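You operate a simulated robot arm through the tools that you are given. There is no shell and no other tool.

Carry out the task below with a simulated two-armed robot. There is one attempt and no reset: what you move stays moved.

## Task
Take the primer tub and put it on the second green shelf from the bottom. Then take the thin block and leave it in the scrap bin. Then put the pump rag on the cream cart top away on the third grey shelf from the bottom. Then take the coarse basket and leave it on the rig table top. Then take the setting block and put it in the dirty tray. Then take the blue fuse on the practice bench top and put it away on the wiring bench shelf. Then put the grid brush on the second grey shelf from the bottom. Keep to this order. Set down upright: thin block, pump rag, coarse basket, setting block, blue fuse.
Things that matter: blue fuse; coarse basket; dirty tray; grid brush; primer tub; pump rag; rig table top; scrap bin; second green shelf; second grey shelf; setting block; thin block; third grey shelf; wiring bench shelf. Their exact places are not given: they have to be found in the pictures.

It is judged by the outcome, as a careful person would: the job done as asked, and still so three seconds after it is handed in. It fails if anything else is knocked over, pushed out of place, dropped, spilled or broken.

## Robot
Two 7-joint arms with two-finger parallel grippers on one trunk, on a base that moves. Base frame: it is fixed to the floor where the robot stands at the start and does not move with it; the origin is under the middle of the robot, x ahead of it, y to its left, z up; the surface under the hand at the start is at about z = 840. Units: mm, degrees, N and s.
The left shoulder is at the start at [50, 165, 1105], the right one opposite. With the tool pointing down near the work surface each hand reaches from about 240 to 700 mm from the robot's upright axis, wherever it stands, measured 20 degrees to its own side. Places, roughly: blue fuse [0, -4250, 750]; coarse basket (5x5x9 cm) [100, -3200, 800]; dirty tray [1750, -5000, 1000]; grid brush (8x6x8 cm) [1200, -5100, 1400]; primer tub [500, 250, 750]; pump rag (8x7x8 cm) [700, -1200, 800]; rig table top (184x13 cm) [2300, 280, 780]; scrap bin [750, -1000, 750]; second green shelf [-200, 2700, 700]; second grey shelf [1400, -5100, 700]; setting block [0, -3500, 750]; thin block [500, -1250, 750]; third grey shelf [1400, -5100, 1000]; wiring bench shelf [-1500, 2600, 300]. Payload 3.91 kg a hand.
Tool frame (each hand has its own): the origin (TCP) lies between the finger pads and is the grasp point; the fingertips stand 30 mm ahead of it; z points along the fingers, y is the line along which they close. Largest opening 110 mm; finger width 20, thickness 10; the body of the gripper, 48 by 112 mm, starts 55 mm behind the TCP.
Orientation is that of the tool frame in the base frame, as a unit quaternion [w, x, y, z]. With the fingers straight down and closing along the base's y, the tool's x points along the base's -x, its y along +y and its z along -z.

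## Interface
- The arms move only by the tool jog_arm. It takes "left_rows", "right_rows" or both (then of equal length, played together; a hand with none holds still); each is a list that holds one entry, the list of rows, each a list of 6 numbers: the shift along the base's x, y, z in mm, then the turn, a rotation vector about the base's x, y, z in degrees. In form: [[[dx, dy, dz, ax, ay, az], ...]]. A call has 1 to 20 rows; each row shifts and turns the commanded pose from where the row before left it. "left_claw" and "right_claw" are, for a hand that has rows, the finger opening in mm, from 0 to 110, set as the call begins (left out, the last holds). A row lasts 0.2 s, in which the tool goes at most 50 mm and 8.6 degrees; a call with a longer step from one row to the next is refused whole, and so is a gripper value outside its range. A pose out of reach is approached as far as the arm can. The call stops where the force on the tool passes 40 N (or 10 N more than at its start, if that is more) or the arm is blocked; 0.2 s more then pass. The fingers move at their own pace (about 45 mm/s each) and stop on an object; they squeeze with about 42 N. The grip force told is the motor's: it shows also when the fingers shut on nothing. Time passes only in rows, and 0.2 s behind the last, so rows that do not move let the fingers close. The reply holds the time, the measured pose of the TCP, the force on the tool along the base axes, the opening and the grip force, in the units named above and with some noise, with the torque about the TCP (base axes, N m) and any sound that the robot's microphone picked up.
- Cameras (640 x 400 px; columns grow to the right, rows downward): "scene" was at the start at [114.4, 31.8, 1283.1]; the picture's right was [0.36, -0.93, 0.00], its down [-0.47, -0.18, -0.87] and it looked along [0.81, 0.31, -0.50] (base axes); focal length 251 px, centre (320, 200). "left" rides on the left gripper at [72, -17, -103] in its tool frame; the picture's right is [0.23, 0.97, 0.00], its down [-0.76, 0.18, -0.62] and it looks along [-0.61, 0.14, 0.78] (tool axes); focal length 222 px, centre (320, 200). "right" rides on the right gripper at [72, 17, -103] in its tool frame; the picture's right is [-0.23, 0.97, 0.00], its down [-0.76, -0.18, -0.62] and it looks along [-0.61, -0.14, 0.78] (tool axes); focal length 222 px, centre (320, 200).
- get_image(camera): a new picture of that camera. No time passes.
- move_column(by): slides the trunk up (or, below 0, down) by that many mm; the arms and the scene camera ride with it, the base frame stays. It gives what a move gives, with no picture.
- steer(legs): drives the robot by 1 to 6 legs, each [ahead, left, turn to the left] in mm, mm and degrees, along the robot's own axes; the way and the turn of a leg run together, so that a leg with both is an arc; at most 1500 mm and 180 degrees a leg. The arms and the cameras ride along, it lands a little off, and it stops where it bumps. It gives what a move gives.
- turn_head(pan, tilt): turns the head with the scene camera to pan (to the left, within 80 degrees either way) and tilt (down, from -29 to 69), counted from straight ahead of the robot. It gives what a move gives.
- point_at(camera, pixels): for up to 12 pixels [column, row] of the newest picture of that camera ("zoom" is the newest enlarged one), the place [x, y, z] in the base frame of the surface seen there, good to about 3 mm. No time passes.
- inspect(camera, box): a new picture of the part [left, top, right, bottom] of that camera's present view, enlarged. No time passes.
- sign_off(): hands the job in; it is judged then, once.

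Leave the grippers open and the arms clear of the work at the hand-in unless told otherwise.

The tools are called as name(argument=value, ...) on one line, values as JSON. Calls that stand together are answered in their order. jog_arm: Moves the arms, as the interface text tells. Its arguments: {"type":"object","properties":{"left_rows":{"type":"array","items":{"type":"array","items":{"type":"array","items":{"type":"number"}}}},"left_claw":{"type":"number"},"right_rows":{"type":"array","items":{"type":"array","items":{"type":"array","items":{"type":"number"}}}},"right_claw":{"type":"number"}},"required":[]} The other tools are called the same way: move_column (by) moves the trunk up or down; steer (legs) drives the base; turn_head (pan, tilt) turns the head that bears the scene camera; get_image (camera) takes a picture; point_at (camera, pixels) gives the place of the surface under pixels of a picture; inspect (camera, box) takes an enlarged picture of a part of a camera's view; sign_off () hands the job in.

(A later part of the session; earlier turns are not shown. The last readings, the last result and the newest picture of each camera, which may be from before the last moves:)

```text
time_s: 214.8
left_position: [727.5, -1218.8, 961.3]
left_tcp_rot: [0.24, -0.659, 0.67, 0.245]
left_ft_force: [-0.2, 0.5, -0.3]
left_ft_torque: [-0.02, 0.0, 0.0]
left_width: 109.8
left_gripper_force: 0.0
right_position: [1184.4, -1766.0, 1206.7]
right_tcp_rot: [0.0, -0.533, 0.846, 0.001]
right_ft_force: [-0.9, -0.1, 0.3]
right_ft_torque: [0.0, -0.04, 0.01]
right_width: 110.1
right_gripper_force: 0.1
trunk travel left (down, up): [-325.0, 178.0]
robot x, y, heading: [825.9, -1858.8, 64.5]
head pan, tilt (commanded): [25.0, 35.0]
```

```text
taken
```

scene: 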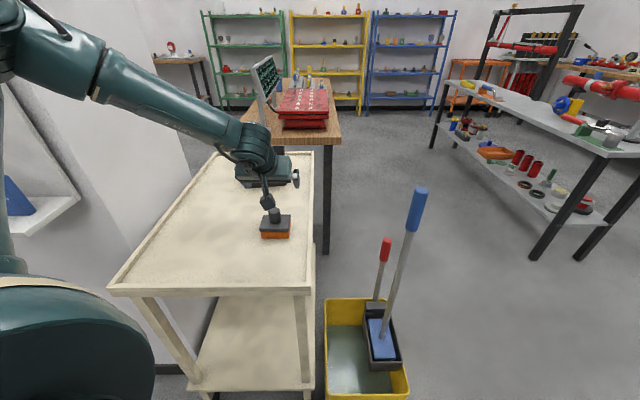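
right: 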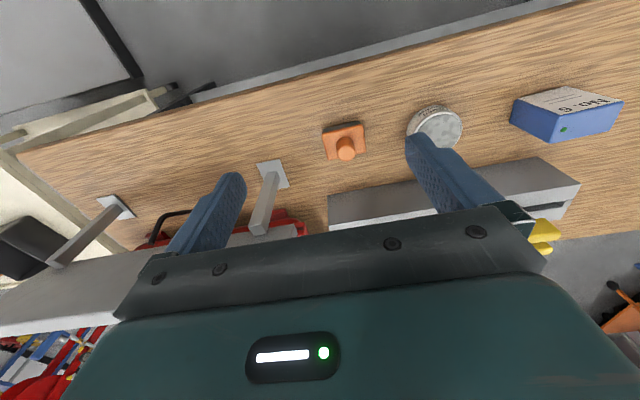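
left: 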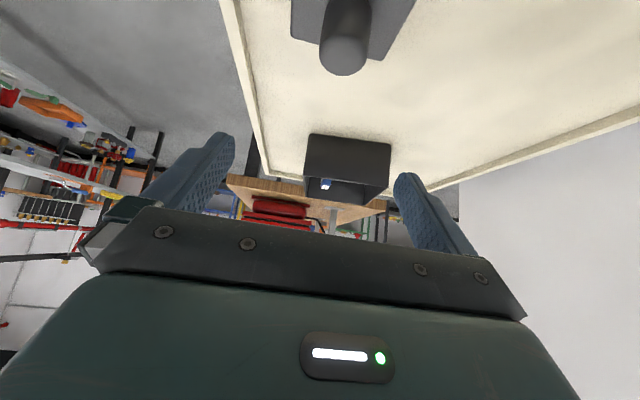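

The hand hovers above the rag. I'll re-measure the rag from the left camera.

point_at(camera="left", pixels=[[345, 45], [345, 65], [300, 20], [292, 36], [385, 58], [378, 58], [310, 40], [410, 5], [330, 5], [385, 30]])

point_at(camera="scene", pixels=[[275, 210], [275, 218], [261, 230], [290, 230], [291, 218], [289, 215], [275, 232], [281, 215]])

```text
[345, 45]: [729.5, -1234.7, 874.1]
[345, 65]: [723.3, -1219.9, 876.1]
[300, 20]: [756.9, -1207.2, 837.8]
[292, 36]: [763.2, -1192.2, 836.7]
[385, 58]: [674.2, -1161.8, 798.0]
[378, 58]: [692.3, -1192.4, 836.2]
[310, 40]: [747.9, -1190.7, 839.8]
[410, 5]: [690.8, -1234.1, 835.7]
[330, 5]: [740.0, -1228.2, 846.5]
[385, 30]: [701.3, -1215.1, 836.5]
```

```text
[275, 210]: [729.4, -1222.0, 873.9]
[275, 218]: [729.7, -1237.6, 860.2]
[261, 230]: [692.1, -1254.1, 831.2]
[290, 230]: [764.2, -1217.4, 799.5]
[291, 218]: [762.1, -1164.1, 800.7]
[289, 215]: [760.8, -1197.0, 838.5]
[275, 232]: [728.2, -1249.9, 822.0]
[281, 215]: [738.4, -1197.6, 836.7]
```

The rag centre is at (727, −1220). I'll go straight down to z≈834 with the fingers either side of the pad.

jog_arm(left_rows=[[[0, -1, -30, 0, 0, 0], [0, 0, -30, 0, 0, 0], [0, 0, -30, 0, 0, 0], [0, 0, -18, 0, 0, 0], [0, 0, -10, 0, 0, 0], [0, 0, -6, 0, 0, 0], [0, 0, 0, 0, 0, 0]]], left_claw=110)

get_image(camera="left")

inspect(camera="scene", box=[200, 170, 340, 260])

```text
time_s: 216.4
left_position: [726.2, -1220.0, 837.7]
left_tcp_rot: [0.24, -0.659, 0.67, 0.245]
left_ft_force: [-0.3, 0.8, 0.1]
left_ft_torque: [0.01, 0.0, -0.01]
left_width: 110.0
left_gripper_force: 0.0
right_position: [1185.2, -1766.5, 1206.5]
right_tcp_rot: [0.0, -0.533, 0.846, 0.001]
right_ft_force: [-0.3, -0.9, -0.6]
right_ft_torque: [0.0, -0.01, 0.0]
right_width: 110.1
right_gripper_force: 0.1
trunk travel left (down, up): [-325.0, 178.0]
robot x, y, heading: [829.9, -1864.1, 64.3]
head pan, tilt (commanded): [25.0, 35.0]
```

```text
taken
```

left: 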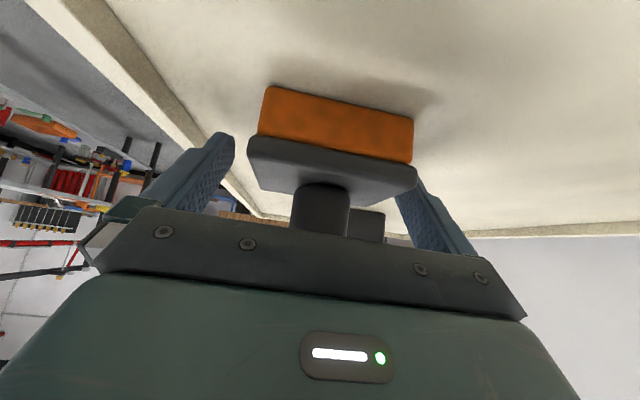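

```text
4.44 times, centred on (270, 215) of scene
```

zoom: 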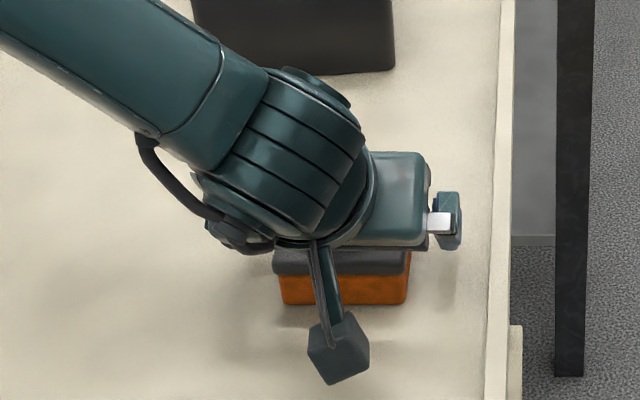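

The fingers are on either side of the pad. I'll lower 3 mm more and close the gripper.

jog_arm(left_rows=[[[0, 0, -3, 0, 0, 0], [0, 0, 0, 0, 0, 0]]], left_claw=110)

jog_arm(left_rows=[[[0, 0, 0, 0, 0, 0], [0, 0, 0, 0, 0, 0], [0, 0, 0, 0, 0, 0], [0, 0, 0, 0, 0, 0], [0, 0, 0, 0, 0, 0]]], left_claw=50)

get_image(camera="left")

```text
time_s: 217.0
left_position: [726.6, -1219.1, 833.1]
left_tcp_rot: [0.241, -0.658, 0.67, 0.245]
left_ft_force: [-0.2, -0.3, -0.1]
left_ft_torque: [0.03, -0.01, 0.01]
left_width: 110.2
left_gripper_force: 0.1
right_position: [1184.4, -1765.6, 1207.4]
right_tcp_rot: [0.001, -0.533, 0.846, 0.001]
right_ft_force: [-0.3, -0.5, 0.1]
right_ft_torque: [0.0, -0.03, -0.01]
right_width: 110.0
right_gripper_force: 0.0
trunk travel left (down, up): [-325.0, 178.0]
robot x, y, heading: [827.0, -1861.3, 64.3]
head pan, tilt (commanded): [25.0, 35.0]
```

```text
time_s: 218.2
left_position: [726.6, -1218.8, 834.0]
left_tcp_rot: [0.24, -0.658, 0.67, 0.246]
left_ft_force: [-0.8, 0.1, 0.4]
left_ft_torque: [0.03, 0.0, -0.01]
left_width: 78.3
left_gripper_force: 42.0
right_position: [1186.4, -1766.0, 1206.8]
right_tcp_rot: [0.0, -0.533, 0.846, 0.001]
right_ft_force: [0.1, 0.5, -0.5]
right_ft_torque: [0.01, -0.01, 0.04]
right_width: 110.0
right_gripper_force: 0.1
trunk travel left (down, up): [-325.0, 178.0]
robot x, y, heading: [828.3, -1862.5, 64.6]
head pan, tilt (commanded): [25.0, 35.0]
```

```text
taken
```

left: 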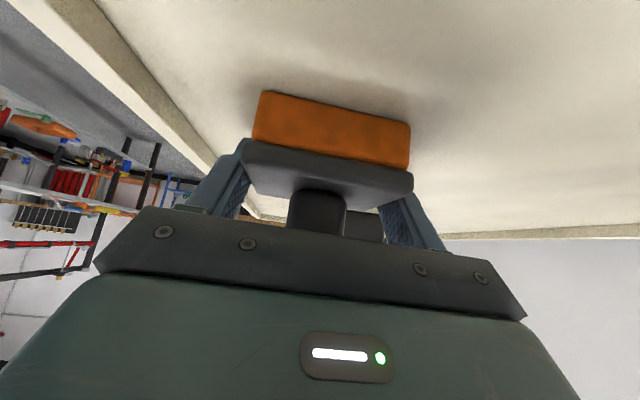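

Gripped at 78 mm. I'll lift slowly and check that the rag comes up level.

jog_arm(left_rows=[[[0, 0, 10, 0, 0, 0], [0, 0, 20, 0, 0, 0], [0, 0, 30, 0, 0, 0], [0, 0, 30, 0, 0, 0], [0, 0, 30, 0, 0, 0], [0, 0, 0, 0, 0, 0]]])

get_image(camera="left")

inspect(camera="scene", box=[160, 120, 360, 260])

```text
time_s: 219.6
left_position: [726.0, -1219.4, 954.8]
left_tcp_rot: [0.24, -0.659, 0.669, 0.245]
left_ft_force: [-0.1, -0.1, -1.2]
left_ft_torque: [0.01, 0.0, -0.01]
left_width: 78.4
left_gripper_force: 42.4
right_position: [1185.0, -1766.6, 1206.3]
right_tcp_rot: [0.001, -0.532, 0.846, 0.0]
right_ft_force: [0.7, 0.2, 1.0]
right_ft_torque: [0.02, -0.01, 0.0]
right_width: 110.3
right_gripper_force: 0.0
trunk travel left (down, up): [-325.0, 178.0]
robot x, y, heading: [826.8, -1857.7, 64.3]
head pan, tilt (commanded): [25.0, 35.0]
```

```text
taken
```

left: 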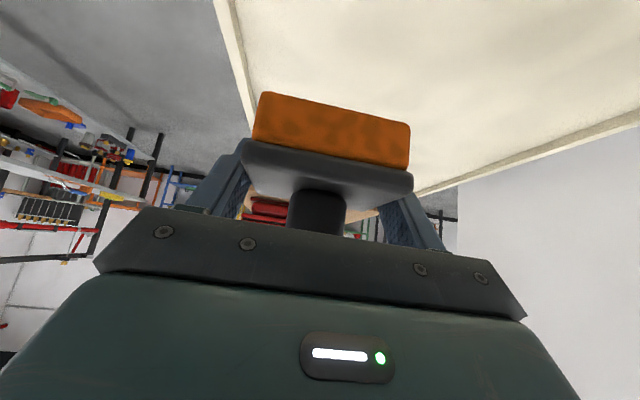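

```text
2.86 times, centred on (260, 190) of scene
```

zoom: 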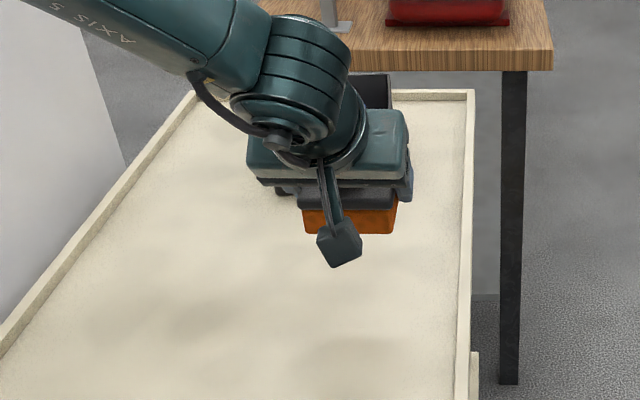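

The rag is held level. I'll pull it in, back away from the cart, and turn right to face −y toward the grey shelf.

jog_arm(left_rows=[[[0, -40, 10, 0, 0, 0], [0, -45, 10, 0, 0, 0], [0, -45, 10, 0, 0, 0], [0, 0, 0, 0, 0, 0]]])

steer(legs=[[-260, -125, 0], [0, 0, -154.3]])

turn_head(pan=0, tilt=20)

get_image(camera="scene")

```text
time_s: 220.6
left_position: [724.6, -1348.2, 986.4]
left_tcp_rot: [0.24, -0.658, 0.67, 0.245]
left_ft_force: [-0.6, 0.4, -1.3]
left_ft_torque: [0.0, -0.04, 0.04]
left_width: 78.3
left_gripper_force: 41.5
right_position: [1185.4, -1765.7, 1207.2]
right_tcp_rot: [0.001, -0.533, 0.846, 0.0]
right_ft_force: [-0.2, -0.2, 0.6]
right_ft_torque: [-0.02, 0.01, -0.02]
right_width: 110.2
right_gripper_force: 0.0
trunk travel left (down, up): [-325.0, 178.0]
robot x, y, heading: [824.3, -1858.7, 64.3]
head pan, tilt (commanded): [25.0, 35.0]
```

```text
time_s: 229.0
left_position: [1148.5, -2569.5, 985.2]
left_tcp_rot: [0.294, 0.501, 0.795, -0.178]
left_ft_force: [0.0, -0.7, -0.7]
left_ft_torque: [0.02, 0.01, -0.01]
left_width: 78.4
left_gripper_force: 42.0
right_position: [549.1, -2402.9, 1208.5]
right_tcp_rot: [0.001, 0.701, 0.713, 0.0]
right_ft_force: [-0.9, 0.3, -0.5]
right_ft_torque: [-0.02, -0.03, -0.03]
right_width: 110.0
right_gripper_force: 0.0
trunk travel left (down, up): [-325.0, 178.0]
robot x, y, heading: [822.8, -2156.9, -88.6]
head pan, tilt (commanded): [25.0, 35.0]
```

```text
time_s: 229.9
left_position: [1147.9, -2570.9, 985.6]
left_tcp_rot: [0.294, 0.5, 0.795, -0.177]
left_ft_force: [0.0, 0.8, -0.5]
left_ft_torque: [-0.02, -0.03, -0.02]
left_width: 78.1
left_gripper_force: 42.3
right_position: [548.3, -2403.1, 1208.3]
right_tcp_rot: [0.001, 0.701, 0.713, 0.0]
right_ft_force: [0.1, -0.4, 0.1]
right_ft_torque: [-0.02, 0.05, -0.01]
right_width: 110.0
right_gripper_force: 0.1
trunk travel left (down, up): [-325.0, 178.0]
robot x, y, heading: [827.1, -2160.3, -89.0]
head pan, tilt (commanded): [0.0, 20.0]
```

```text
taken
```

scene: 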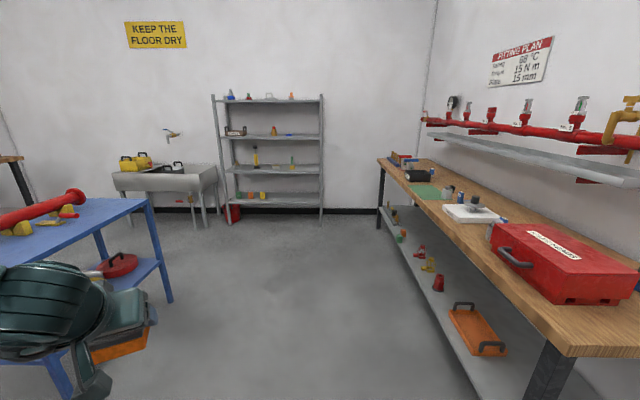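

Now I see the grey shelf with four boards (rows ~97, 137, 168, 202), the sink on the left, and a long oak bench on the right. I'll zoom in on the shelf and the sink and measure.

inspect(camera="scene", box=[100, 80, 340, 230])

point_at(camera="scene", pixels=[[265, 101], [265, 139], [265, 172], [265, 204], [322, 172], [218, 172], [265, 165], [265, 133], [140, 170], [212, 185], [165, 290], [20, 205]])

```text
2.67 times, centred on (220, 155) of scene
```

zoom: 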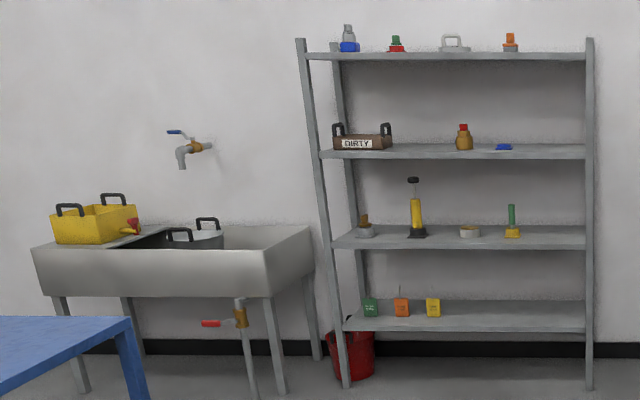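

```text
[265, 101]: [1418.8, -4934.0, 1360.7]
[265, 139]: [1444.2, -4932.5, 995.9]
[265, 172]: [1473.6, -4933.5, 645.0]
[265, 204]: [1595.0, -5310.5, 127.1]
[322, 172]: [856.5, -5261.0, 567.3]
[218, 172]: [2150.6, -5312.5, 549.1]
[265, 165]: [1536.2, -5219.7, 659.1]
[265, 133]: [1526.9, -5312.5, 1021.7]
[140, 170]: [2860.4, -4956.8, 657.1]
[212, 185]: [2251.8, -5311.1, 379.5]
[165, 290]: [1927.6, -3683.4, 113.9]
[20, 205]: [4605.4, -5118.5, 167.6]
```

The boards are at z≈1365 (top), ≈1000, ≈650, and a lower one, with the front edge at y≈−4933. The tray labelled DIRTY is on the third board at the left. I'll measure the blue table's corner and the bench edge, then drive ahead.

point_at(camera="scene", pixels=[[148, 199], [130, 225], [170, 300], [60, 390], [400, 190], [440, 225], [540, 340], [380, 225], [120, 265], [205, 225], [231, 215]])

steer(legs=[[1400, 0, 0]])

turn_head(pan=10, tilt=15)

get_image(camera="scene")

```text
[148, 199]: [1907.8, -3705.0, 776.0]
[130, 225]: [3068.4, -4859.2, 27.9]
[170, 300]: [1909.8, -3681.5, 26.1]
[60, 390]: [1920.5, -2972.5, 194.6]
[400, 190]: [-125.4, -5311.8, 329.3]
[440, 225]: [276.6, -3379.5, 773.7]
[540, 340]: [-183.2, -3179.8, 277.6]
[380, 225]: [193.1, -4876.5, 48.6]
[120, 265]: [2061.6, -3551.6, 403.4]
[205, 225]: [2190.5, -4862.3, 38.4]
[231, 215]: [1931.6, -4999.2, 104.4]
```

```text
time_s: 236.8
left_position: [1156.2, -3972.6, 985.9]
left_tcp_rot: [0.292, 0.507, 0.791, -0.18]
left_ft_force: [-0.4, 0.3, -1.2]
left_ft_torque: [0.03, 0.0, -0.05]
left_width: 78.5
left_gripper_force: 42.0
right_position: [559.0, -3797.4, 1207.4]
right_tcp_rot: [0.001, 0.706, 0.708, 0.0]
right_ft_force: [-0.5, 0.9, 0.1]
right_ft_torque: [0.0, -0.01, -0.01]
right_width: 110.1
right_gripper_force: 0.1
trunk travel left (down, up): [-325.0, 178.0]
robot x, y, heading: [841.8, -3557.9, -89.7]
head pan, tilt (commanded): [0.0, 20.0]
```

```text
time_s: 237.6
left_position: [1156.8, -3972.8, 985.2]
left_tcp_rot: [0.292, 0.506, 0.792, -0.179]
left_ft_force: [-0.6, 0.1, -0.6]
left_ft_torque: [0.03, -0.03, 0.02]
left_width: 78.5
left_gripper_force: 41.5
right_position: [560.0, -3796.1, 1206.7]
right_tcp_rot: [0.002, 0.707, 0.708, 0.001]
right_ft_force: [0.2, -0.6, 0.1]
right_ft_torque: [0.0, 0.02, -0.01]
right_width: 110.0
right_gripper_force: 0.1
trunk travel left (down, up): [-325.0, 178.0]
robot x, y, heading: [836.7, -3556.3, -89.7]
head pan, tilt (commanded): [10.0, 15.0]
```

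```text
taken
```

scene: 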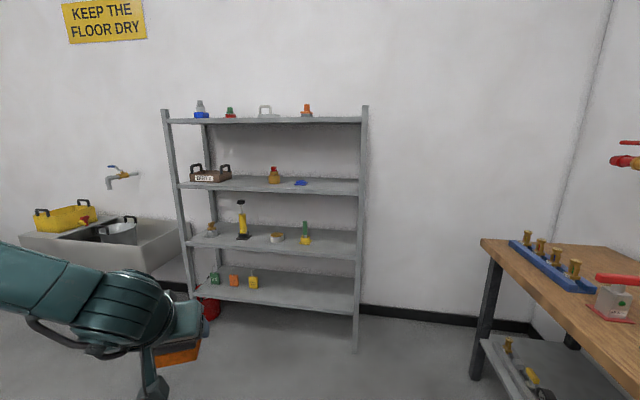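

I'll drive to about (1285, −4200), raise the trunk fully for the third shelf, and turn the tool back to point straight ahead.

steer(legs=[[640, 0, 0], [0, 445, 0]])

move_column(by=178)

jog_arm(left_rows=[[[0, 0, 0, 0, 0, -8], [0, 0, 0, 0, 0, -8], [0, 0, 0, 0, 0, -8], [0, 0, 0, 0, 0, 0]]])

turn_head(pan=5, tilt=20)

get_image(camera="scene")

```text
time_s: 245.3
left_position: [1614.5, -4616.5, 985.1]
left_tcp_rot: [0.292, 0.504, 0.793, -0.179]
left_ft_force: [-0.1, -0.4, -1.0]
left_ft_torque: [0.05, 0.01, -0.03]
left_width: 78.4
left_gripper_force: 42.1
right_position: [1017.8, -4444.8, 1207.1]
right_tcp_rot: [0.002, 0.704, 0.71, -0.001]
right_ft_force: [-0.6, -0.9, -0.1]
right_ft_torque: [0.01, 0.01, 0.01]
right_width: 110.1
right_gripper_force: 0.1
trunk travel left (down, up): [-325.0, 178.0]
robot x, y, heading: [1297.5, -4201.9, -89.6]
head pan, tilt (commanded): [10.0, 15.0]
```

```text
time_s: 247.3
left_position: [1614.9, -4616.2, 1163.8]
left_tcp_rot: [0.293, 0.504, 0.793, -0.179]
left_ft_force: [0.1, 0.2, -1.4]
left_ft_torque: [-0.02, 0.01, -0.02]
left_width: 78.5
left_gripper_force: 41.8
right_position: [1018.5, -4444.3, 1385.4]
right_tcp_rot: [0.001, 0.705, 0.71, 0.0]
right_ft_force: [0.5, 0.2, 0.6]
right_ft_torque: [-0.03, -0.01, -0.01]
right_width: 109.9
right_gripper_force: 0.0
trunk travel left (down, up): [-503.0, 0.0]
robot x, y, heading: [1300.6, -4203.6, -89.6]
head pan, tilt (commanded): [10.0, 15.0]
```

```text
time_s: 248.3
left_position: [1615.3, -4616.6, 1162.8]
left_tcp_rot: [0.249, 0.658, 0.67, -0.236]
left_ft_force: [0.0, 0.1, -0.5]
left_ft_torque: [-0.03, 0.01, -0.02]
left_width: 78.4
left_gripper_force: 42.2
right_position: [1016.7, -4443.7, 1384.5]
right_tcp_rot: [0.001, 0.705, 0.71, 0.001]
right_ft_force: [0.1, 0.9, -0.5]
right_ft_torque: [-0.01, 0.02, -0.02]
right_width: 110.1
right_gripper_force: 0.1
trunk travel left (down, up): [-503.0, 0.0]
robot x, y, heading: [1302.7, -4199.7, -89.2]
head pan, tilt (commanded): [10.0, 15.0]
```

```text
time_s: 248.9
left_position: [1615.0, -4617.5, 1163.4]
left_tcp_rot: [0.248, 0.659, 0.67, -0.236]
left_ft_force: [-0.2, 0.8, -1.9]
left_ft_torque: [-0.04, -0.04, -0.01]
left_width: 78.5
left_gripper_force: 42.0
right_position: [1016.8, -4444.2, 1385.0]
right_tcp_rot: [0.0, 0.705, 0.709, -0.001]
right_ft_force: [0.2, 0.8, -0.1]
right_ft_torque: [0.01, 0.03, 0.01]
right_width: 110.1
right_gripper_force: 0.1
trunk travel left (down, up): [-503.0, 0.0]
robot x, y, heading: [1299.4, -4201.3, -89.4]
head pan, tilt (commanded): [5.0, 20.0]
```

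```text
taken
```

scene: 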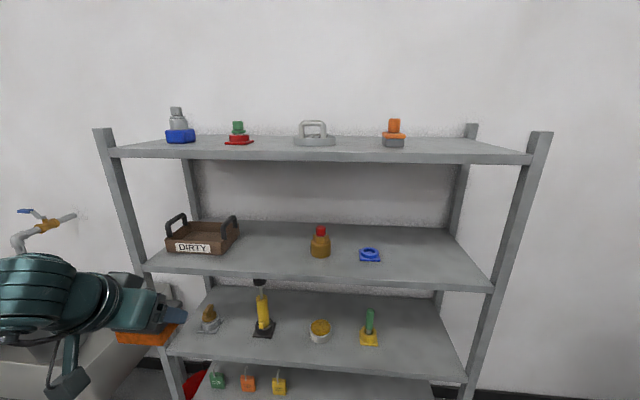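

There's a clear view of the third board: the DIRTY tray at (202, 236), a bottle at (320, 243), and a blue item at (370, 254). I'll measure the free stretch between the tray and the bottle, and the board heights.

point_at(camera="scene", pixels=[[238, 240], [222, 252], [170, 250], [312, 252], [330, 252], [320, 230], [275, 255], [275, 275], [275, 279], [300, 158], [300, 155], [370, 258]])

point_at(camera="scene", pixels=[[275, 230], [410, 260], [440, 270], [110, 200], [500, 230], [235, 218], [165, 235], [180, 212], [394, 125], [405, 140], [383, 145], [394, 143]])

```text
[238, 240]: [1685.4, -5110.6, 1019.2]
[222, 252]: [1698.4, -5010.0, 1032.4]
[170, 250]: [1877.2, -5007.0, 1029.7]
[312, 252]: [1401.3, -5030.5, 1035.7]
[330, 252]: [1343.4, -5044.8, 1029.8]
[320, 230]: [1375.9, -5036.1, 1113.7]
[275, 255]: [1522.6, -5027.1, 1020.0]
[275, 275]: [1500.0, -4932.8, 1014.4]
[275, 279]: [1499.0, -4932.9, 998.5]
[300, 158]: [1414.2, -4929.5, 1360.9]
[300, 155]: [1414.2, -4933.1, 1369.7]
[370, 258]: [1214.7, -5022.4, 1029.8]
```

```text
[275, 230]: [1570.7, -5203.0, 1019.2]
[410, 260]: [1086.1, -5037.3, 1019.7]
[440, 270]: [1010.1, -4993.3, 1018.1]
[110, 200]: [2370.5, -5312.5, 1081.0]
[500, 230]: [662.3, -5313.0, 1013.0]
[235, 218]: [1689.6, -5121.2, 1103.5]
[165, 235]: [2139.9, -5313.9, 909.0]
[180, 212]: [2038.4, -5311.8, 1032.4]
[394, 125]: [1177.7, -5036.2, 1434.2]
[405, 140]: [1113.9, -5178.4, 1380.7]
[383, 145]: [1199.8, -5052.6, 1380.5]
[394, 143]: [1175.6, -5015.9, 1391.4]
```

The third board surface is at z≈1019.5, and the gap from x≈1405 to 1690 is free. I'll put the rag at (1548, −5000). I'll drive ahead 215 mm first.

steer(legs=[[215, 0, -0.6]])

jog_arm(left_rows=[[[-10, 0, -15, 0, 0, 0], [-10, 0, -15, 0, 0, 0], [-10, 0, -15, 0, 0, 0], [-10, 0, -10, 0, 0, 0], [0, 0, 0, 0, 0, 0]]])

get_image(camera="scene")

get_image(camera="left")

```text
time_s: 250.6
left_position: [1607.4, -4834.2, 1163.8]
left_tcp_rot: [0.247, 0.663, 0.666, -0.237]
left_ft_force: [0.4, 0.0, -0.9]
left_ft_torque: [-0.01, 0.0, 0.01]
left_width: 78.2
left_gripper_force: 41.8
right_position: [1014.2, -4655.7, 1385.6]
right_tcp_rot: [0.001, 0.71, 0.704, 0.0]
right_ft_force: [0.4, -0.4, 0.2]
right_ft_torque: [0.0, 0.01, -0.03]
right_width: 109.6
right_gripper_force: 0.0
trunk travel left (down, up): [-503.0, 0.0]
robot x, y, heading: [1296.1, -4412.2, -90.2]
head pan, tilt (commanded): [5.0, 20.0]
```

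```text
time_s: 251.8
left_position: [1570.8, -4834.3, 1108.5]
left_tcp_rot: [0.247, 0.663, 0.665, -0.238]
left_ft_force: [0.1, 0.1, -0.4]
left_ft_torque: [-0.01, 0.0, 0.0]
left_width: 78.4
left_gripper_force: 42.1
right_position: [1015.8, -4654.9, 1384.7]
right_tcp_rot: [0.002, 0.709, 0.705, -0.001]
right_ft_force: [-0.4, 0.5, 0.0]
right_ft_torque: [-0.01, -0.02, -0.01]
right_width: 109.8
right_gripper_force: 0.0
trunk travel left (down, up): [-503.0, 0.0]
robot x, y, heading: [1298.0, -4414.6, -90.6]
head pan, tilt (commanded): [5.0, 20.0]
```

```text
taken
```

scene: 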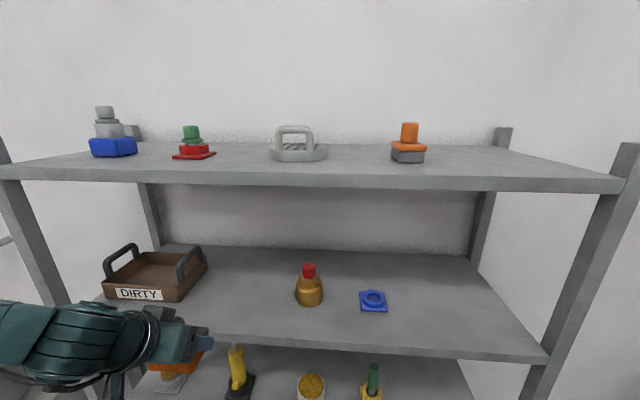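

```text
taken
```

left: 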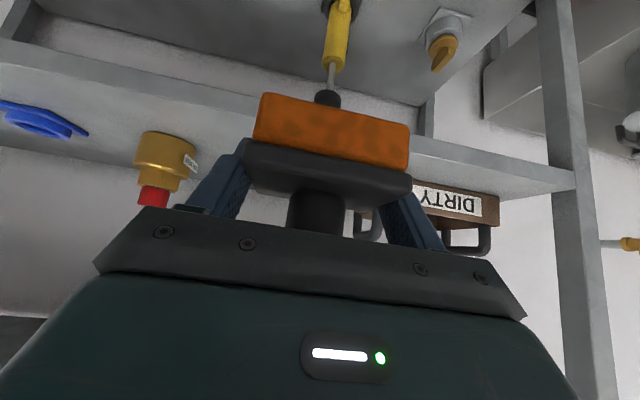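

The hand is at the right height. I'll move the rag in over the board to (1548, −5000), dropping slightly.

jog_arm(left_rows=[[[-4.6, -33.2, -3, 0, 0, 0], [-4.6, -33.2, -3, 0, 0, 0], [-4.6, -33.2, -4, 0, 0, 0], [-4.6, -33.2, -5, 0, 0, 0], [-4.6, -33.2, -6, 0, 0, 0], [0, 0, 0, 0, 0, 0]]])

get_image(camera="scene")

get_image(camera="left")

```text
time_s: 253.2
left_position: [1547.3, -5000.9, 1088.3]
left_tcp_rot: [0.247, 0.663, 0.665, -0.238]
left_ft_force: [-0.6, -0.5, -1.8]
left_ft_torque: [-0.03, 0.01, -0.03]
left_width: 78.6
left_gripper_force: 42.2
right_position: [1014.3, -4654.1, 1385.4]
right_tcp_rot: [0.002, 0.71, 0.704, -0.001]
right_ft_force: [-0.4, 0.2, 0.5]
right_ft_torque: [-0.01, -0.01, 0.0]
right_width: 109.9
right_gripper_force: 0.0
trunk travel left (down, up): [-503.0, 0.0]
robot x, y, heading: [1299.3, -4416.0, -90.5]
head pan, tilt (commanded): [5.0, 20.0]
```

```text
taken
```

scene: 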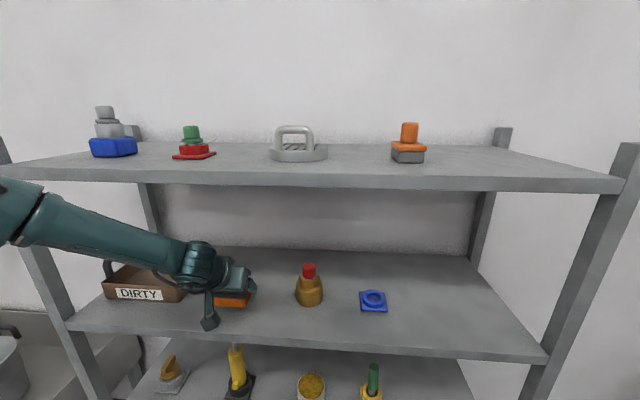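

```text
taken
```

left: 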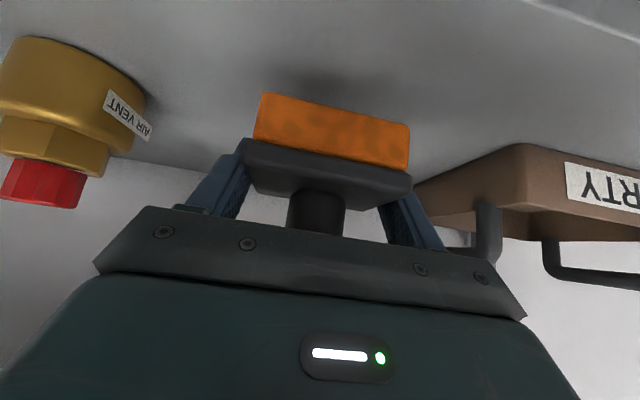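

The rag is centred between the bottle and the tray. I'll lower it slowly to the board.

jog_arm(left_rows=[[[0, 0, -10, 0, 0, 0], [0, 0, -10, 0, 0, 0], [0, 0, -6, 0, 0, 0], [0, 0, -4, 0, 0, 0], [0, 0, 0, 0, 0, 0]]])

jog_arm(left_rows=[[[0, 0, -1, 0, 0, 0], [0, 0, -1, 0, 0, 0], [0, 0, 0, 0, 0, 0]]])

jog_arm(left_rows=[[[0, 0, -1, 0, 0, 0], [0, 0, 0, 0, 0, 0]]])

```text
time_s: 254.4
left_position: [1547.4, -5000.8, 1058.1]
left_tcp_rot: [0.247, 0.663, 0.665, -0.238]
left_ft_force: [-0.3, 0.4, -0.9]
left_ft_torque: [-0.01, -0.01, 0.0]
left_width: 78.5
left_gripper_force: 41.6
right_position: [1015.1, -4655.4, 1384.3]
right_tcp_rot: [0.001, 0.709, 0.705, -0.001]
right_ft_force: [0.1, 0.0, -1.0]
right_ft_torque: [-0.03, -0.01, 0.04]
right_width: 109.9
right_gripper_force: 0.1
trunk travel left (down, up): [-503.0, 0.0]
robot x, y, heading: [1299.9, -4415.4, -90.3]
head pan, tilt (commanded): [5.0, 20.0]
```

```text
time_s: 255.2
left_position: [1546.7, -5000.3, 1056.7]
left_tcp_rot: [0.247, 0.663, 0.665, -0.238]
left_ft_force: [-0.1, -0.4, -2.5]
left_ft_torque: [0.02, 0.0, 0.04]
left_width: 78.5
left_gripper_force: 42.2
right_position: [1015.3, -4654.6, 1384.5]
right_tcp_rot: [0.002, 0.71, 0.705, 0.0]
right_ft_force: [0.0, 0.0, 0.4]
right_ft_torque: [0.0, -0.02, 0.01]
right_width: 109.9
right_gripper_force: 0.1
trunk travel left (down, up): [-503.0, 0.0]
robot x, y, heading: [1294.6, -4415.9, -90.3]
head pan, tilt (commanded): [5.0, 20.0]
```

```text
time_s: 255.8
left_position: [1546.3, -5000.3, 1054.8]
left_tcp_rot: [0.247, 0.663, 0.665, -0.237]
left_ft_force: [0.2, -0.2, 0.7]
left_ft_torque: [0.0, 0.07, -0.02]
left_width: 78.1
left_gripper_force: 42.0
right_position: [1015.1, -4655.3, 1385.4]
right_tcp_rot: [0.002, 0.71, 0.705, -0.001]
right_ft_force: [0.1, 0.5, 0.0]
right_ft_torque: [-0.06, -0.02, 0.01]
right_width: 110.0
right_gripper_force: 0.0
trunk travel left (down, up): [-503.0, 0.0]
robot x, y, heading: [1298.7, -4418.7, -90.3]
head pan, tilt (commanded): [5.0, 20.0]
```

The force has just changed to about +0.7 N. I'll go one more millimetre to confirm contact.

jog_arm(left_rows=[[[0, 0, -1, 0, 0, 0], [0, 0, 0, 0, 0, 0]]])

```text
time_s: 256.4
left_position: [1546.4, -5001.3, 1055.2]
left_tcp_rot: [0.247, 0.663, 0.665, -0.239]
left_ft_force: [1.1, -0.5, 4.4]
left_ft_torque: [-0.07, 0.17, 0.01]
left_width: 78.5
left_gripper_force: 42.2
right_position: [1014.4, -4654.1, 1384.7]
right_tcp_rot: [0.002, 0.71, 0.704, -0.001]
right_ft_force: [0.0, 0.4, -0.5]
right_ft_torque: [0.04, 0.01, 0.02]
right_width: 110.2
right_gripper_force: 0.0
trunk travel left (down, up): [-503.0, 0.0]
robot x, y, heading: [1296.8, -4414.0, -90.3]
head pan, tilt (commanded): [5.0, 20.0]
```

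Contact confirmed (+4.4 N). I'll open to 100 mm and back out along the finger axis.

jog_arm(left_rows=[[[0, 0, 0, 0, 0, 0], [0, 0, 0, 0, 0, 0], [0, 0, 0, 0, 0, 0]]], left_claw=102)

jog_arm(left_rows=[[[0, 10, 8, 0, 0, 0], [0, 20, 14, 0, 0, 0], [0, 25, 16, 0, 0, 0], [0, 35, 12, 0, 0, 0], [0, 40, 5, 0, 0, 0], [0, 45, 0, 0, 0, 0], [0, 0, 0, 0, 0, 0]]])

get_image(camera="scene")

get_image(camera="left")

```text
time_s: 257.2
left_position: [1547.2, -5001.8, 1053.7]
left_tcp_rot: [0.247, 0.662, 0.666, -0.237]
left_ft_force: [0.2, 0.5, 0.4]
left_ft_torque: [0.0, 0.01, 0.01]
left_width: 101.8
left_gripper_force: 0.0
right_position: [1014.8, -4653.7, 1384.8]
right_tcp_rot: [0.002, 0.71, 0.704, 0.0]
right_ft_force: [0.5, -0.8, 0.6]
right_ft_torque: [0.01, 0.03, -0.02]
right_width: 110.0
right_gripper_force: 0.0
trunk travel left (down, up): [-503.0, 0.0]
robot x, y, heading: [1297.9, -4417.2, -90.4]
head pan, tilt (commanded): [5.0, 20.0]
```

```text
time_s: 258.8
left_position: [1546.5, -4825.7, 1109.5]
left_tcp_rot: [0.248, 0.663, 0.666, -0.238]
left_ft_force: [0.0, -0.1, 0.6]
left_ft_torque: [-0.01, 0.0, 0.0]
left_width: 102.3
left_gripper_force: 0.0
right_position: [1013.7, -4655.6, 1384.4]
right_tcp_rot: [0.001, 0.71, 0.705, 0.0]
right_ft_force: [0.5, 0.3, 0.3]
right_ft_torque: [0.0, 0.03, -0.01]
right_width: 110.0
right_gripper_force: 0.0
trunk travel left (down, up): [-503.0, 0.0]
robot x, y, heading: [1297.0, -4417.6, -90.4]
head pan, tilt (commanded): [5.0, 20.0]
```

```text
taken
```

scene: 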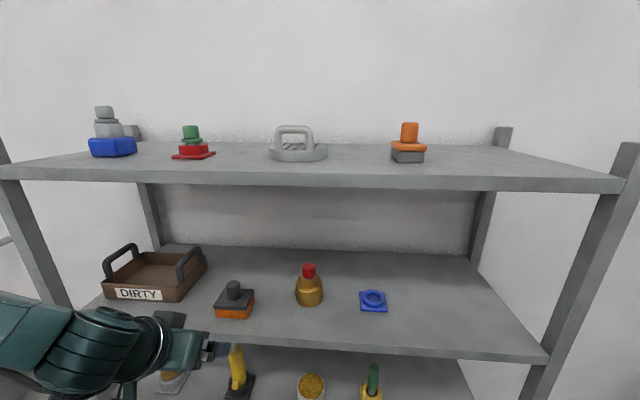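

```text
taken
```

left: 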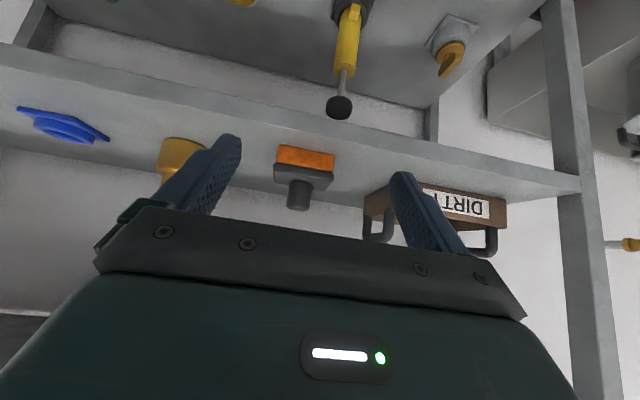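

The pump rag is on the third grey shelf, undisturbed. Next is the coarse basket on the oak bench. I'll back off, lower the trunk, move toward the bench, and turn to face it.

steer(legs=[[-900, 0, 0], [0, -380, 0]])

move_column(by=-178)

steer(legs=[[0, 0, -89.6]])

turn_head(pan=0, tilt=25)

get_image(camera="scene")

```text
time_s: 266.9
left_position: [1183.1, -3934.8, 1109.2]
left_tcp_rot: [0.246, 0.666, 0.662, -0.239]
left_ft_force: [0.0, -0.3, -0.3]
left_ft_torque: [0.0, -0.01, 0.0]
left_width: 101.8
left_gripper_force: 0.0
right_position: [651.9, -3758.4, 1385.2]
right_tcp_rot: [0.002, 0.713, 0.701, -0.001]
right_ft_force: [0.4, 0.0, 0.9]
right_ft_torque: [0.03, 0.05, 0.02]
right_width: 109.9
right_gripper_force: 0.0
trunk travel left (down, up): [-503.0, 0.0]
robot x, y, heading: [938.2, -3524.2, -91.0]
head pan, tilt (commanded): [5.0, 20.0]
```

```text
time_s: 268.9
left_position: [1183.9, -3934.1, 931.2]
left_tcp_rot: [0.245, 0.667, 0.662, -0.238]
left_ft_force: [0.2, -1.0, -0.5]
left_ft_torque: [0.0, 0.01, 0.0]
left_width: 102.2
left_gripper_force: 0.0
right_position: [652.4, -3757.8, 1206.8]
right_tcp_rot: [0.002, 0.713, 0.701, 0.0]
right_ft_force: [0.1, 0.0, -0.6]
right_ft_torque: [0.0, 0.02, 0.0]
right_width: 109.9
right_gripper_force: 0.1
trunk travel left (down, up): [-325.0, 178.0]
robot x, y, heading: [938.9, -3521.5, -91.1]
head pan, tilt (commanded): [5.0, 20.0]
```

```text
time_s: 273.1
left_position: [525.3, -3766.9, 932.1]
left_tcp_rot: [0.005, 0.939, -0.004, -0.343]
left_ft_force: [-0.7, -0.7, 0.2]
left_ft_torque: [-0.01, -0.01, -0.02]
left_width: 101.8
left_gripper_force: 0.0
right_position: [703.9, -3237.2, 1206.5]
right_tcp_rot: [0.001, 1.0, -0.009, -0.003]
right_ft_force: [-0.9, -0.2, 0.1]
right_ft_torque: [0.04, -0.01, 0.01]
right_width: 110.2
right_gripper_force: 0.1
trunk travel left (down, up): [-325.0, 178.0]
robot x, y, heading: [938.8, -3523.8, 178.8]
head pan, tilt (commanded): [5.0, 20.0]
```

```text
time_s: 273.8
left_position: [526.9, -3767.0, 930.3]
left_tcp_rot: [0.004, 0.939, -0.005, -0.343]
left_ft_force: [0.1, 0.4, -0.5]
left_ft_torque: [-0.01, -0.01, 0.02]
left_width: 102.0
left_gripper_force: 0.2
right_position: [704.2, -3235.7, 1207.3]
right_tcp_rot: [0.001, 1.0, -0.01, -0.002]
right_ft_force: [-0.1, 0.1, 0.2]
right_ft_torque: [-0.01, 0.0, -0.02]
right_width: 110.3
right_gripper_force: 0.0
trunk travel left (down, up): [-325.0, 178.0]
robot x, y, heading: [933.1, -3523.8, 178.7]
head pan, tilt (commanded): [0.0, 25.0]
```

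```text
taken
```

scene: 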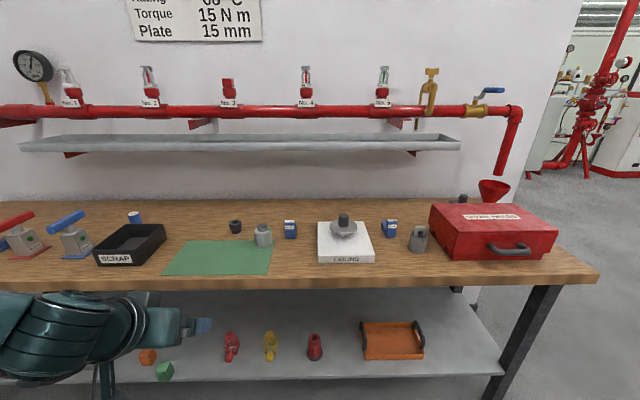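

I'm facing the bench. I'll enlarge the middle of the bench to identify the coarse basket (expected near px (418, 238)) and the setting block.

inspect(camera="scene", box=[220, 180, 470, 280])

inspect(camera="scene", box=[370, 195, 470, 265])

point_at(camera="scene", pixels=[[418, 238], [412, 230], [418, 250], [390, 229], [290, 229], [345, 225], [263, 235], [235, 226], [437, 260], [330, 280], [345, 250]])

```text
2.56 times, centred on (345, 230) of scene
```

zoom: 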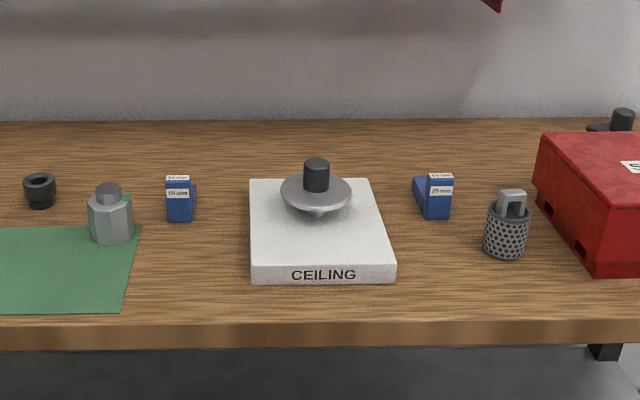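

```text
5.71 times, centred on (420, 230) of scene
```

zoom: 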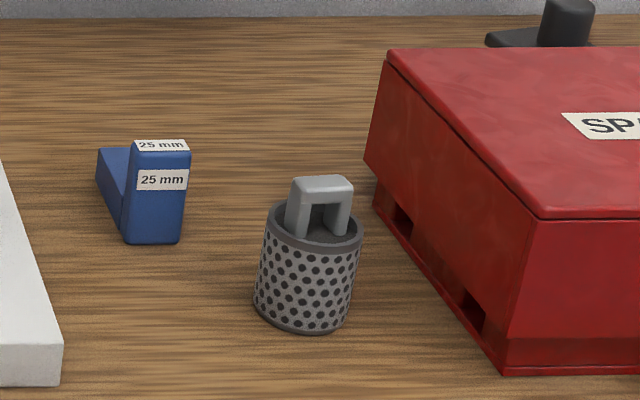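

```text
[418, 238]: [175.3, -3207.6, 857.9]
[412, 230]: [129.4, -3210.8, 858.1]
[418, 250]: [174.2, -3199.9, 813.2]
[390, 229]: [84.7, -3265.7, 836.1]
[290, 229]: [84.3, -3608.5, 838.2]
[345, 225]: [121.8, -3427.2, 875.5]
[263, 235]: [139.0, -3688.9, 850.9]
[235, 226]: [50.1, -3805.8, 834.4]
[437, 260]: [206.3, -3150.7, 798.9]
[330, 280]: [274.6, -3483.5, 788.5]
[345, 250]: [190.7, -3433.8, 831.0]
```

The perforated cylinder with a handle at about (150, −3203) is the coarse basket. Two blue blocks are also there, "15 mm" at y≈−3608 and "25 mm" at y≈−3266. I'll read the wall sign and measure the basket, toolbox and rail before reaching.

inspect(camera="scene", box=[120, 0, 280, 60])

point_at(camera="scene", pixels=[[409, 240], [428, 240], [420, 225], [430, 232], [436, 258], [452, 260], [433, 208], [300, 150], [300, 110], [495, 185], [418, 222], [460, 145]])

```text
4.00 times, centred on (200, 30) of scene
```

zoom: 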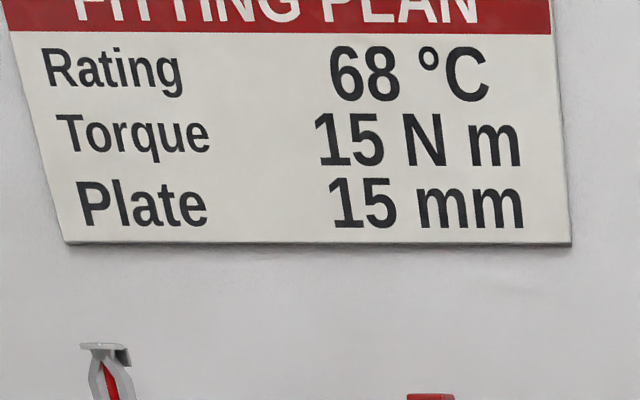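

```text
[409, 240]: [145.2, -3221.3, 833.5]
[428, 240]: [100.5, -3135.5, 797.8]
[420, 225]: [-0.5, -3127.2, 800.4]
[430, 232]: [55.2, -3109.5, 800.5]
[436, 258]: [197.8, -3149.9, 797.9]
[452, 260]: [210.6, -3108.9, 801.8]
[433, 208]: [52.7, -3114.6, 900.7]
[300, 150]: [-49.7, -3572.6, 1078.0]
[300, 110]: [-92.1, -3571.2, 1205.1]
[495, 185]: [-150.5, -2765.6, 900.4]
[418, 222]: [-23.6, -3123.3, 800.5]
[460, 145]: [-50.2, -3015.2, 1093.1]
```

The fitting plan says Plate 15 mm, so the setting block should be the 15 mm one. The basket stands about 68 mm clear of the toolbox, so a straight-down right-hand grasp closing along y will work. I'll first tuck the left hand back and up, then move closer.

jog_arm(left_rows=[[[30, 0, 25, 0, 5, 0], [30, 0, 25, 0, 5, 0], [30, 0, 25, 0, 5, 0], [20, 0, 25, 0, 5, 0], [0, -10, 25, 0, 5, 0], [0, -10, 25, 0, 5, 0], [0, -10, 10, 0, 5, 0], [0, 0, 10, 0, 5, 0], [0, 0, 0, 0, 0, 0]]])

steer(legs=[[255, 17, 1.3]])

turn_head(pan=-25, tilt=35)

get_image(camera="scene")

```text
time_s: 275.8
left_position: [482.6, -3817.7, 1109.2]
left_tcp_rot: [0.006, 0.765, -0.003, -0.644]
left_ft_force: [1.2, 0.2, -0.7]
left_ft_torque: [-0.03, 0.01, 0.0]
left_width: 102.1
left_gripper_force: 0.0
left hand out of reach, approached as far as the arm can: row 1, 2, 3, 4, 5, 7, 8
right_position: [703.7, -3236.2, 1206.2]
right_tcp_rot: [0.0, 1.0, -0.009, -0.001]
right_ft_force: [-0.9, 0.5, -0.9]
right_ft_torque: [0.01, -0.02, 0.0]
right_width: 110.3
right_gripper_force: 0.0
trunk travel left (down, up): [-325.0, 178.0]
robot x, y, heading: [938.1, -3522.0, 179.3]
head pan, tilt (commanded): [0.0, 25.0]
```

```text
time_s: 277.6
left_position: [244.6, -3844.4, 1106.9]
left_tcp_rot: [0.013, 0.766, 0.007, -0.643]
left_ft_force: [-0.6, 0.2, 0.1]
left_ft_torque: [-0.02, 0.0, 0.02]
left_width: 102.0
left_gripper_force: 0.0
right_position: [451.0, -3257.4, 1206.9]
right_tcp_rot: [0.001, 1.0, 0.002, -0.002]
right_ft_force: [-1.3, 0.4, -0.1]
right_ft_torque: [0.01, -0.02, 0.02]
right_width: 109.9
right_gripper_force: 0.1
trunk travel left (down, up): [-325.0, 178.0]
robot x, y, heading: [691.1, -3539.4, -179.9]
head pan, tilt (commanded): [0.0, 25.0]
```

```text
time_s: 278.5
left_position: [243.8, -3845.0, 1108.1]
left_tcp_rot: [0.014, 0.766, 0.007, -0.642]
left_ft_force: [0.7, -0.2, -0.1]
left_ft_torque: [0.0, 0.01, 0.03]
left_width: 102.1
left_gripper_force: 0.1
right_position: [451.2, -3257.8, 1207.6]
right_tcp_rot: [0.001, 1.0, 0.002, -0.002]
right_ft_force: [-0.4, 0.3, -0.4]
right_ft_torque: [0.03, 0.01, 0.0]
right_width: 110.0
right_gripper_force: 0.0
trunk travel left (down, up): [-325.0, 178.0]
robot x, y, heading: [695.4, -3541.0, -179.8]
head pan, tilt (commanded): [-25.0, 35.0]
```

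```text
taken
```

scene: 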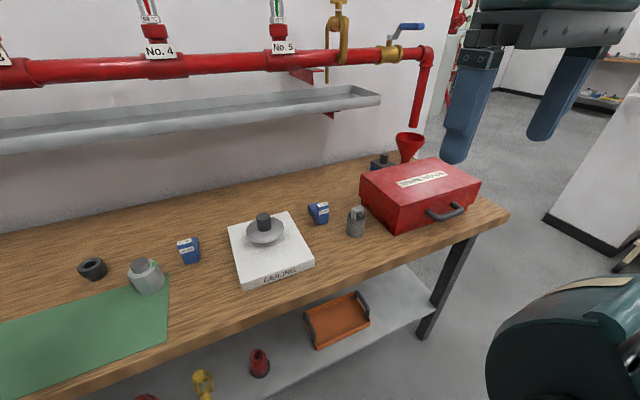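

I turned the left tool the wrong way, so its fingers are now nearly level at z≈1108. Nothing is touched. I'll bring it back to straight down and tucked in, about 300 ahead and 305 left.

jog_arm(left_rows=[[[15, 0, 3, 0, -8, 0], [15, 0, 3, 0, -8, 0], [15, 0, 3, 0, -8, 0], [15, 0, 3, 0, -8, 0], [15, 0, 3, 0, -8, 0], [15, 0, 3, 0, -8, 0], [15, 0, 3, 0, -8, 0], [15, 0, 3, 0, -8, 0], [15, 0, 3, 0, -8, 0], [15, 0, 3, 0, -8, 0], [0, 0, 0, 0, 0, 0]]])

point_at(camera="scene", pixels=[[357, 208], [350, 216], [364, 216], [357, 234], [352, 212], [366, 212], [318, 205], [312, 210], [328, 208], [357, 225], [375, 220], [345, 110]])

```text
time_s: 280.9
left_position: [394.9, -3843.9, 1138.4]
left_tcp_rot: [0.015, 1.0, -0.004, 0.001]
left_ft_force: [-0.2, -0.6, 1.0]
left_ft_torque: [-0.01, 0.02, -0.01]
left_width: 102.1
left_gripper_force: 0.1
right_position: [450.5, -3257.9, 1206.4]
right_tcp_rot: [0.001, 1.0, 0.002, -0.002]
right_ft_force: [-0.3, 0.6, -0.2]
right_ft_torque: [-0.01, -0.04, 0.01]
right_width: 109.9
right_gripper_force: 0.0
trunk travel left (down, up): [-325.0, 178.0]
robot x, y, heading: [694.7, -3539.8, -179.6]
head pan, tilt (commanded): [-25.0, 35.0]
```

```text
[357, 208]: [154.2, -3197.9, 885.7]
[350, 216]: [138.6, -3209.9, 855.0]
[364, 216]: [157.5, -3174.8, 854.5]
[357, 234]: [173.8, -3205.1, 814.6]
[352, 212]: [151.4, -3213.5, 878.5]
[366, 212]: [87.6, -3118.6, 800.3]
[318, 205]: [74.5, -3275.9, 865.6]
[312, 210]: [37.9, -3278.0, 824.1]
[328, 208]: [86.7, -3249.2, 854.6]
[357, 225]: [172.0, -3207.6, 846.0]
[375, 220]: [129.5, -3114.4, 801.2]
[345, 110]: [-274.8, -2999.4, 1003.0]
```

The left hand is tucked. The basket's handle top is at (154, −3198, 886). I'll move the right hand to hover over it at z≈980.

jog_arm(right_rows=[[[-29.9, 6, -22.6, 0, 0, 0], [-29.9, 6, -22.6, 0, 0, 0], [-29.9, 6, -22.6, 0, 0, 0], [-29.9, 6, -22.6, 0, 0, 0], [-29.9, 6, -22.6, 0, 0, 0], [-29.9, 6, -22.6, 0, 0, 0], [-29.9, 6, -22.6, 0, 0, 0], [-29.9, 6, -22.6, 0, 0, 0], [-29.9, 6, -22.6, 0, 0, 0], [-29.9, 6, -22.6, 0, 0, 0], [0, 0, 0, 0, 0, 0]]], right_claw=85)

get_image(camera="right")

get_image(camera="scene")

```text
time_s: 283.3
left_position: [393.4, -3844.4, 1137.9]
left_tcp_rot: [0.016, 1.0, -0.003, -0.001]
left_ft_force: [0.3, 0.3, -0.6]
left_ft_torque: [0.0, 0.01, -0.01]
left_width: 101.5
left_gripper_force: 0.1
right_position: [152.6, -3197.6, 982.0]
right_tcp_rot: [0.0, 1.0, 0.003, -0.002]
right_ft_force: [0.3, -0.7, 0.3]
right_ft_torque: [0.0, -0.03, 0.03]
right_width: 85.2
right_gripper_force: 0.1
trunk travel left (down, up): [-325.0, 178.0]
robot x, y, heading: [694.2, -3537.9, -179.7]
head pan, tilt (commanded): [-25.0, 35.0]
```

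```text
taken
```

right: 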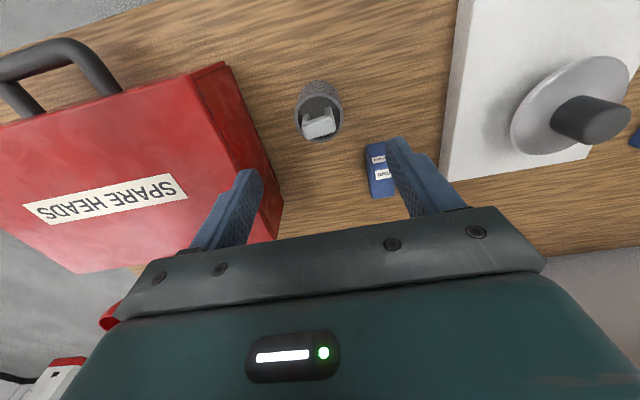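

```text
taken
```

scene: 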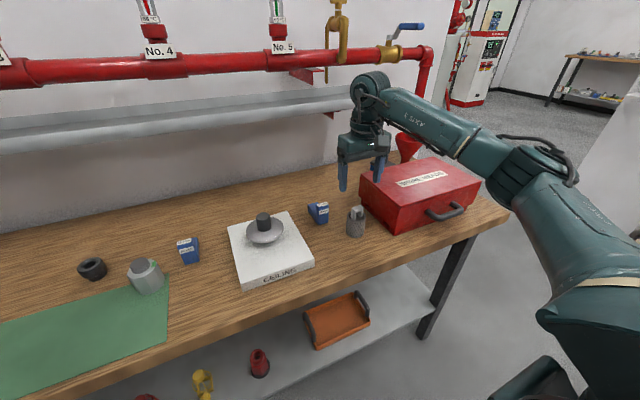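

The hover is good. I'll measure the basket, the toolbox side and the 25 mm block in the right camera to check the finger clearances.

point_at(camera="right", pixels=[[320, 122], [297, 115], [344, 115], [320, 90], [225, 70], [282, 205], [255, 140], [272, 178], [382, 155], [368, 150], [372, 195], [320, 138]])

```text
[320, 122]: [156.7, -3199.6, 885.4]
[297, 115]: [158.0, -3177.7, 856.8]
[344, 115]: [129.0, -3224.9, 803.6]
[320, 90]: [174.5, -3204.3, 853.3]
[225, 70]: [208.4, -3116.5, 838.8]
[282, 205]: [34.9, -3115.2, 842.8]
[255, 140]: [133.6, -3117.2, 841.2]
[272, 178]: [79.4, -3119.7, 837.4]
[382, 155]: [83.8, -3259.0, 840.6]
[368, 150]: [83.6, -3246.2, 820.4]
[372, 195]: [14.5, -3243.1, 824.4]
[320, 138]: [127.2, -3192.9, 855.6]
```

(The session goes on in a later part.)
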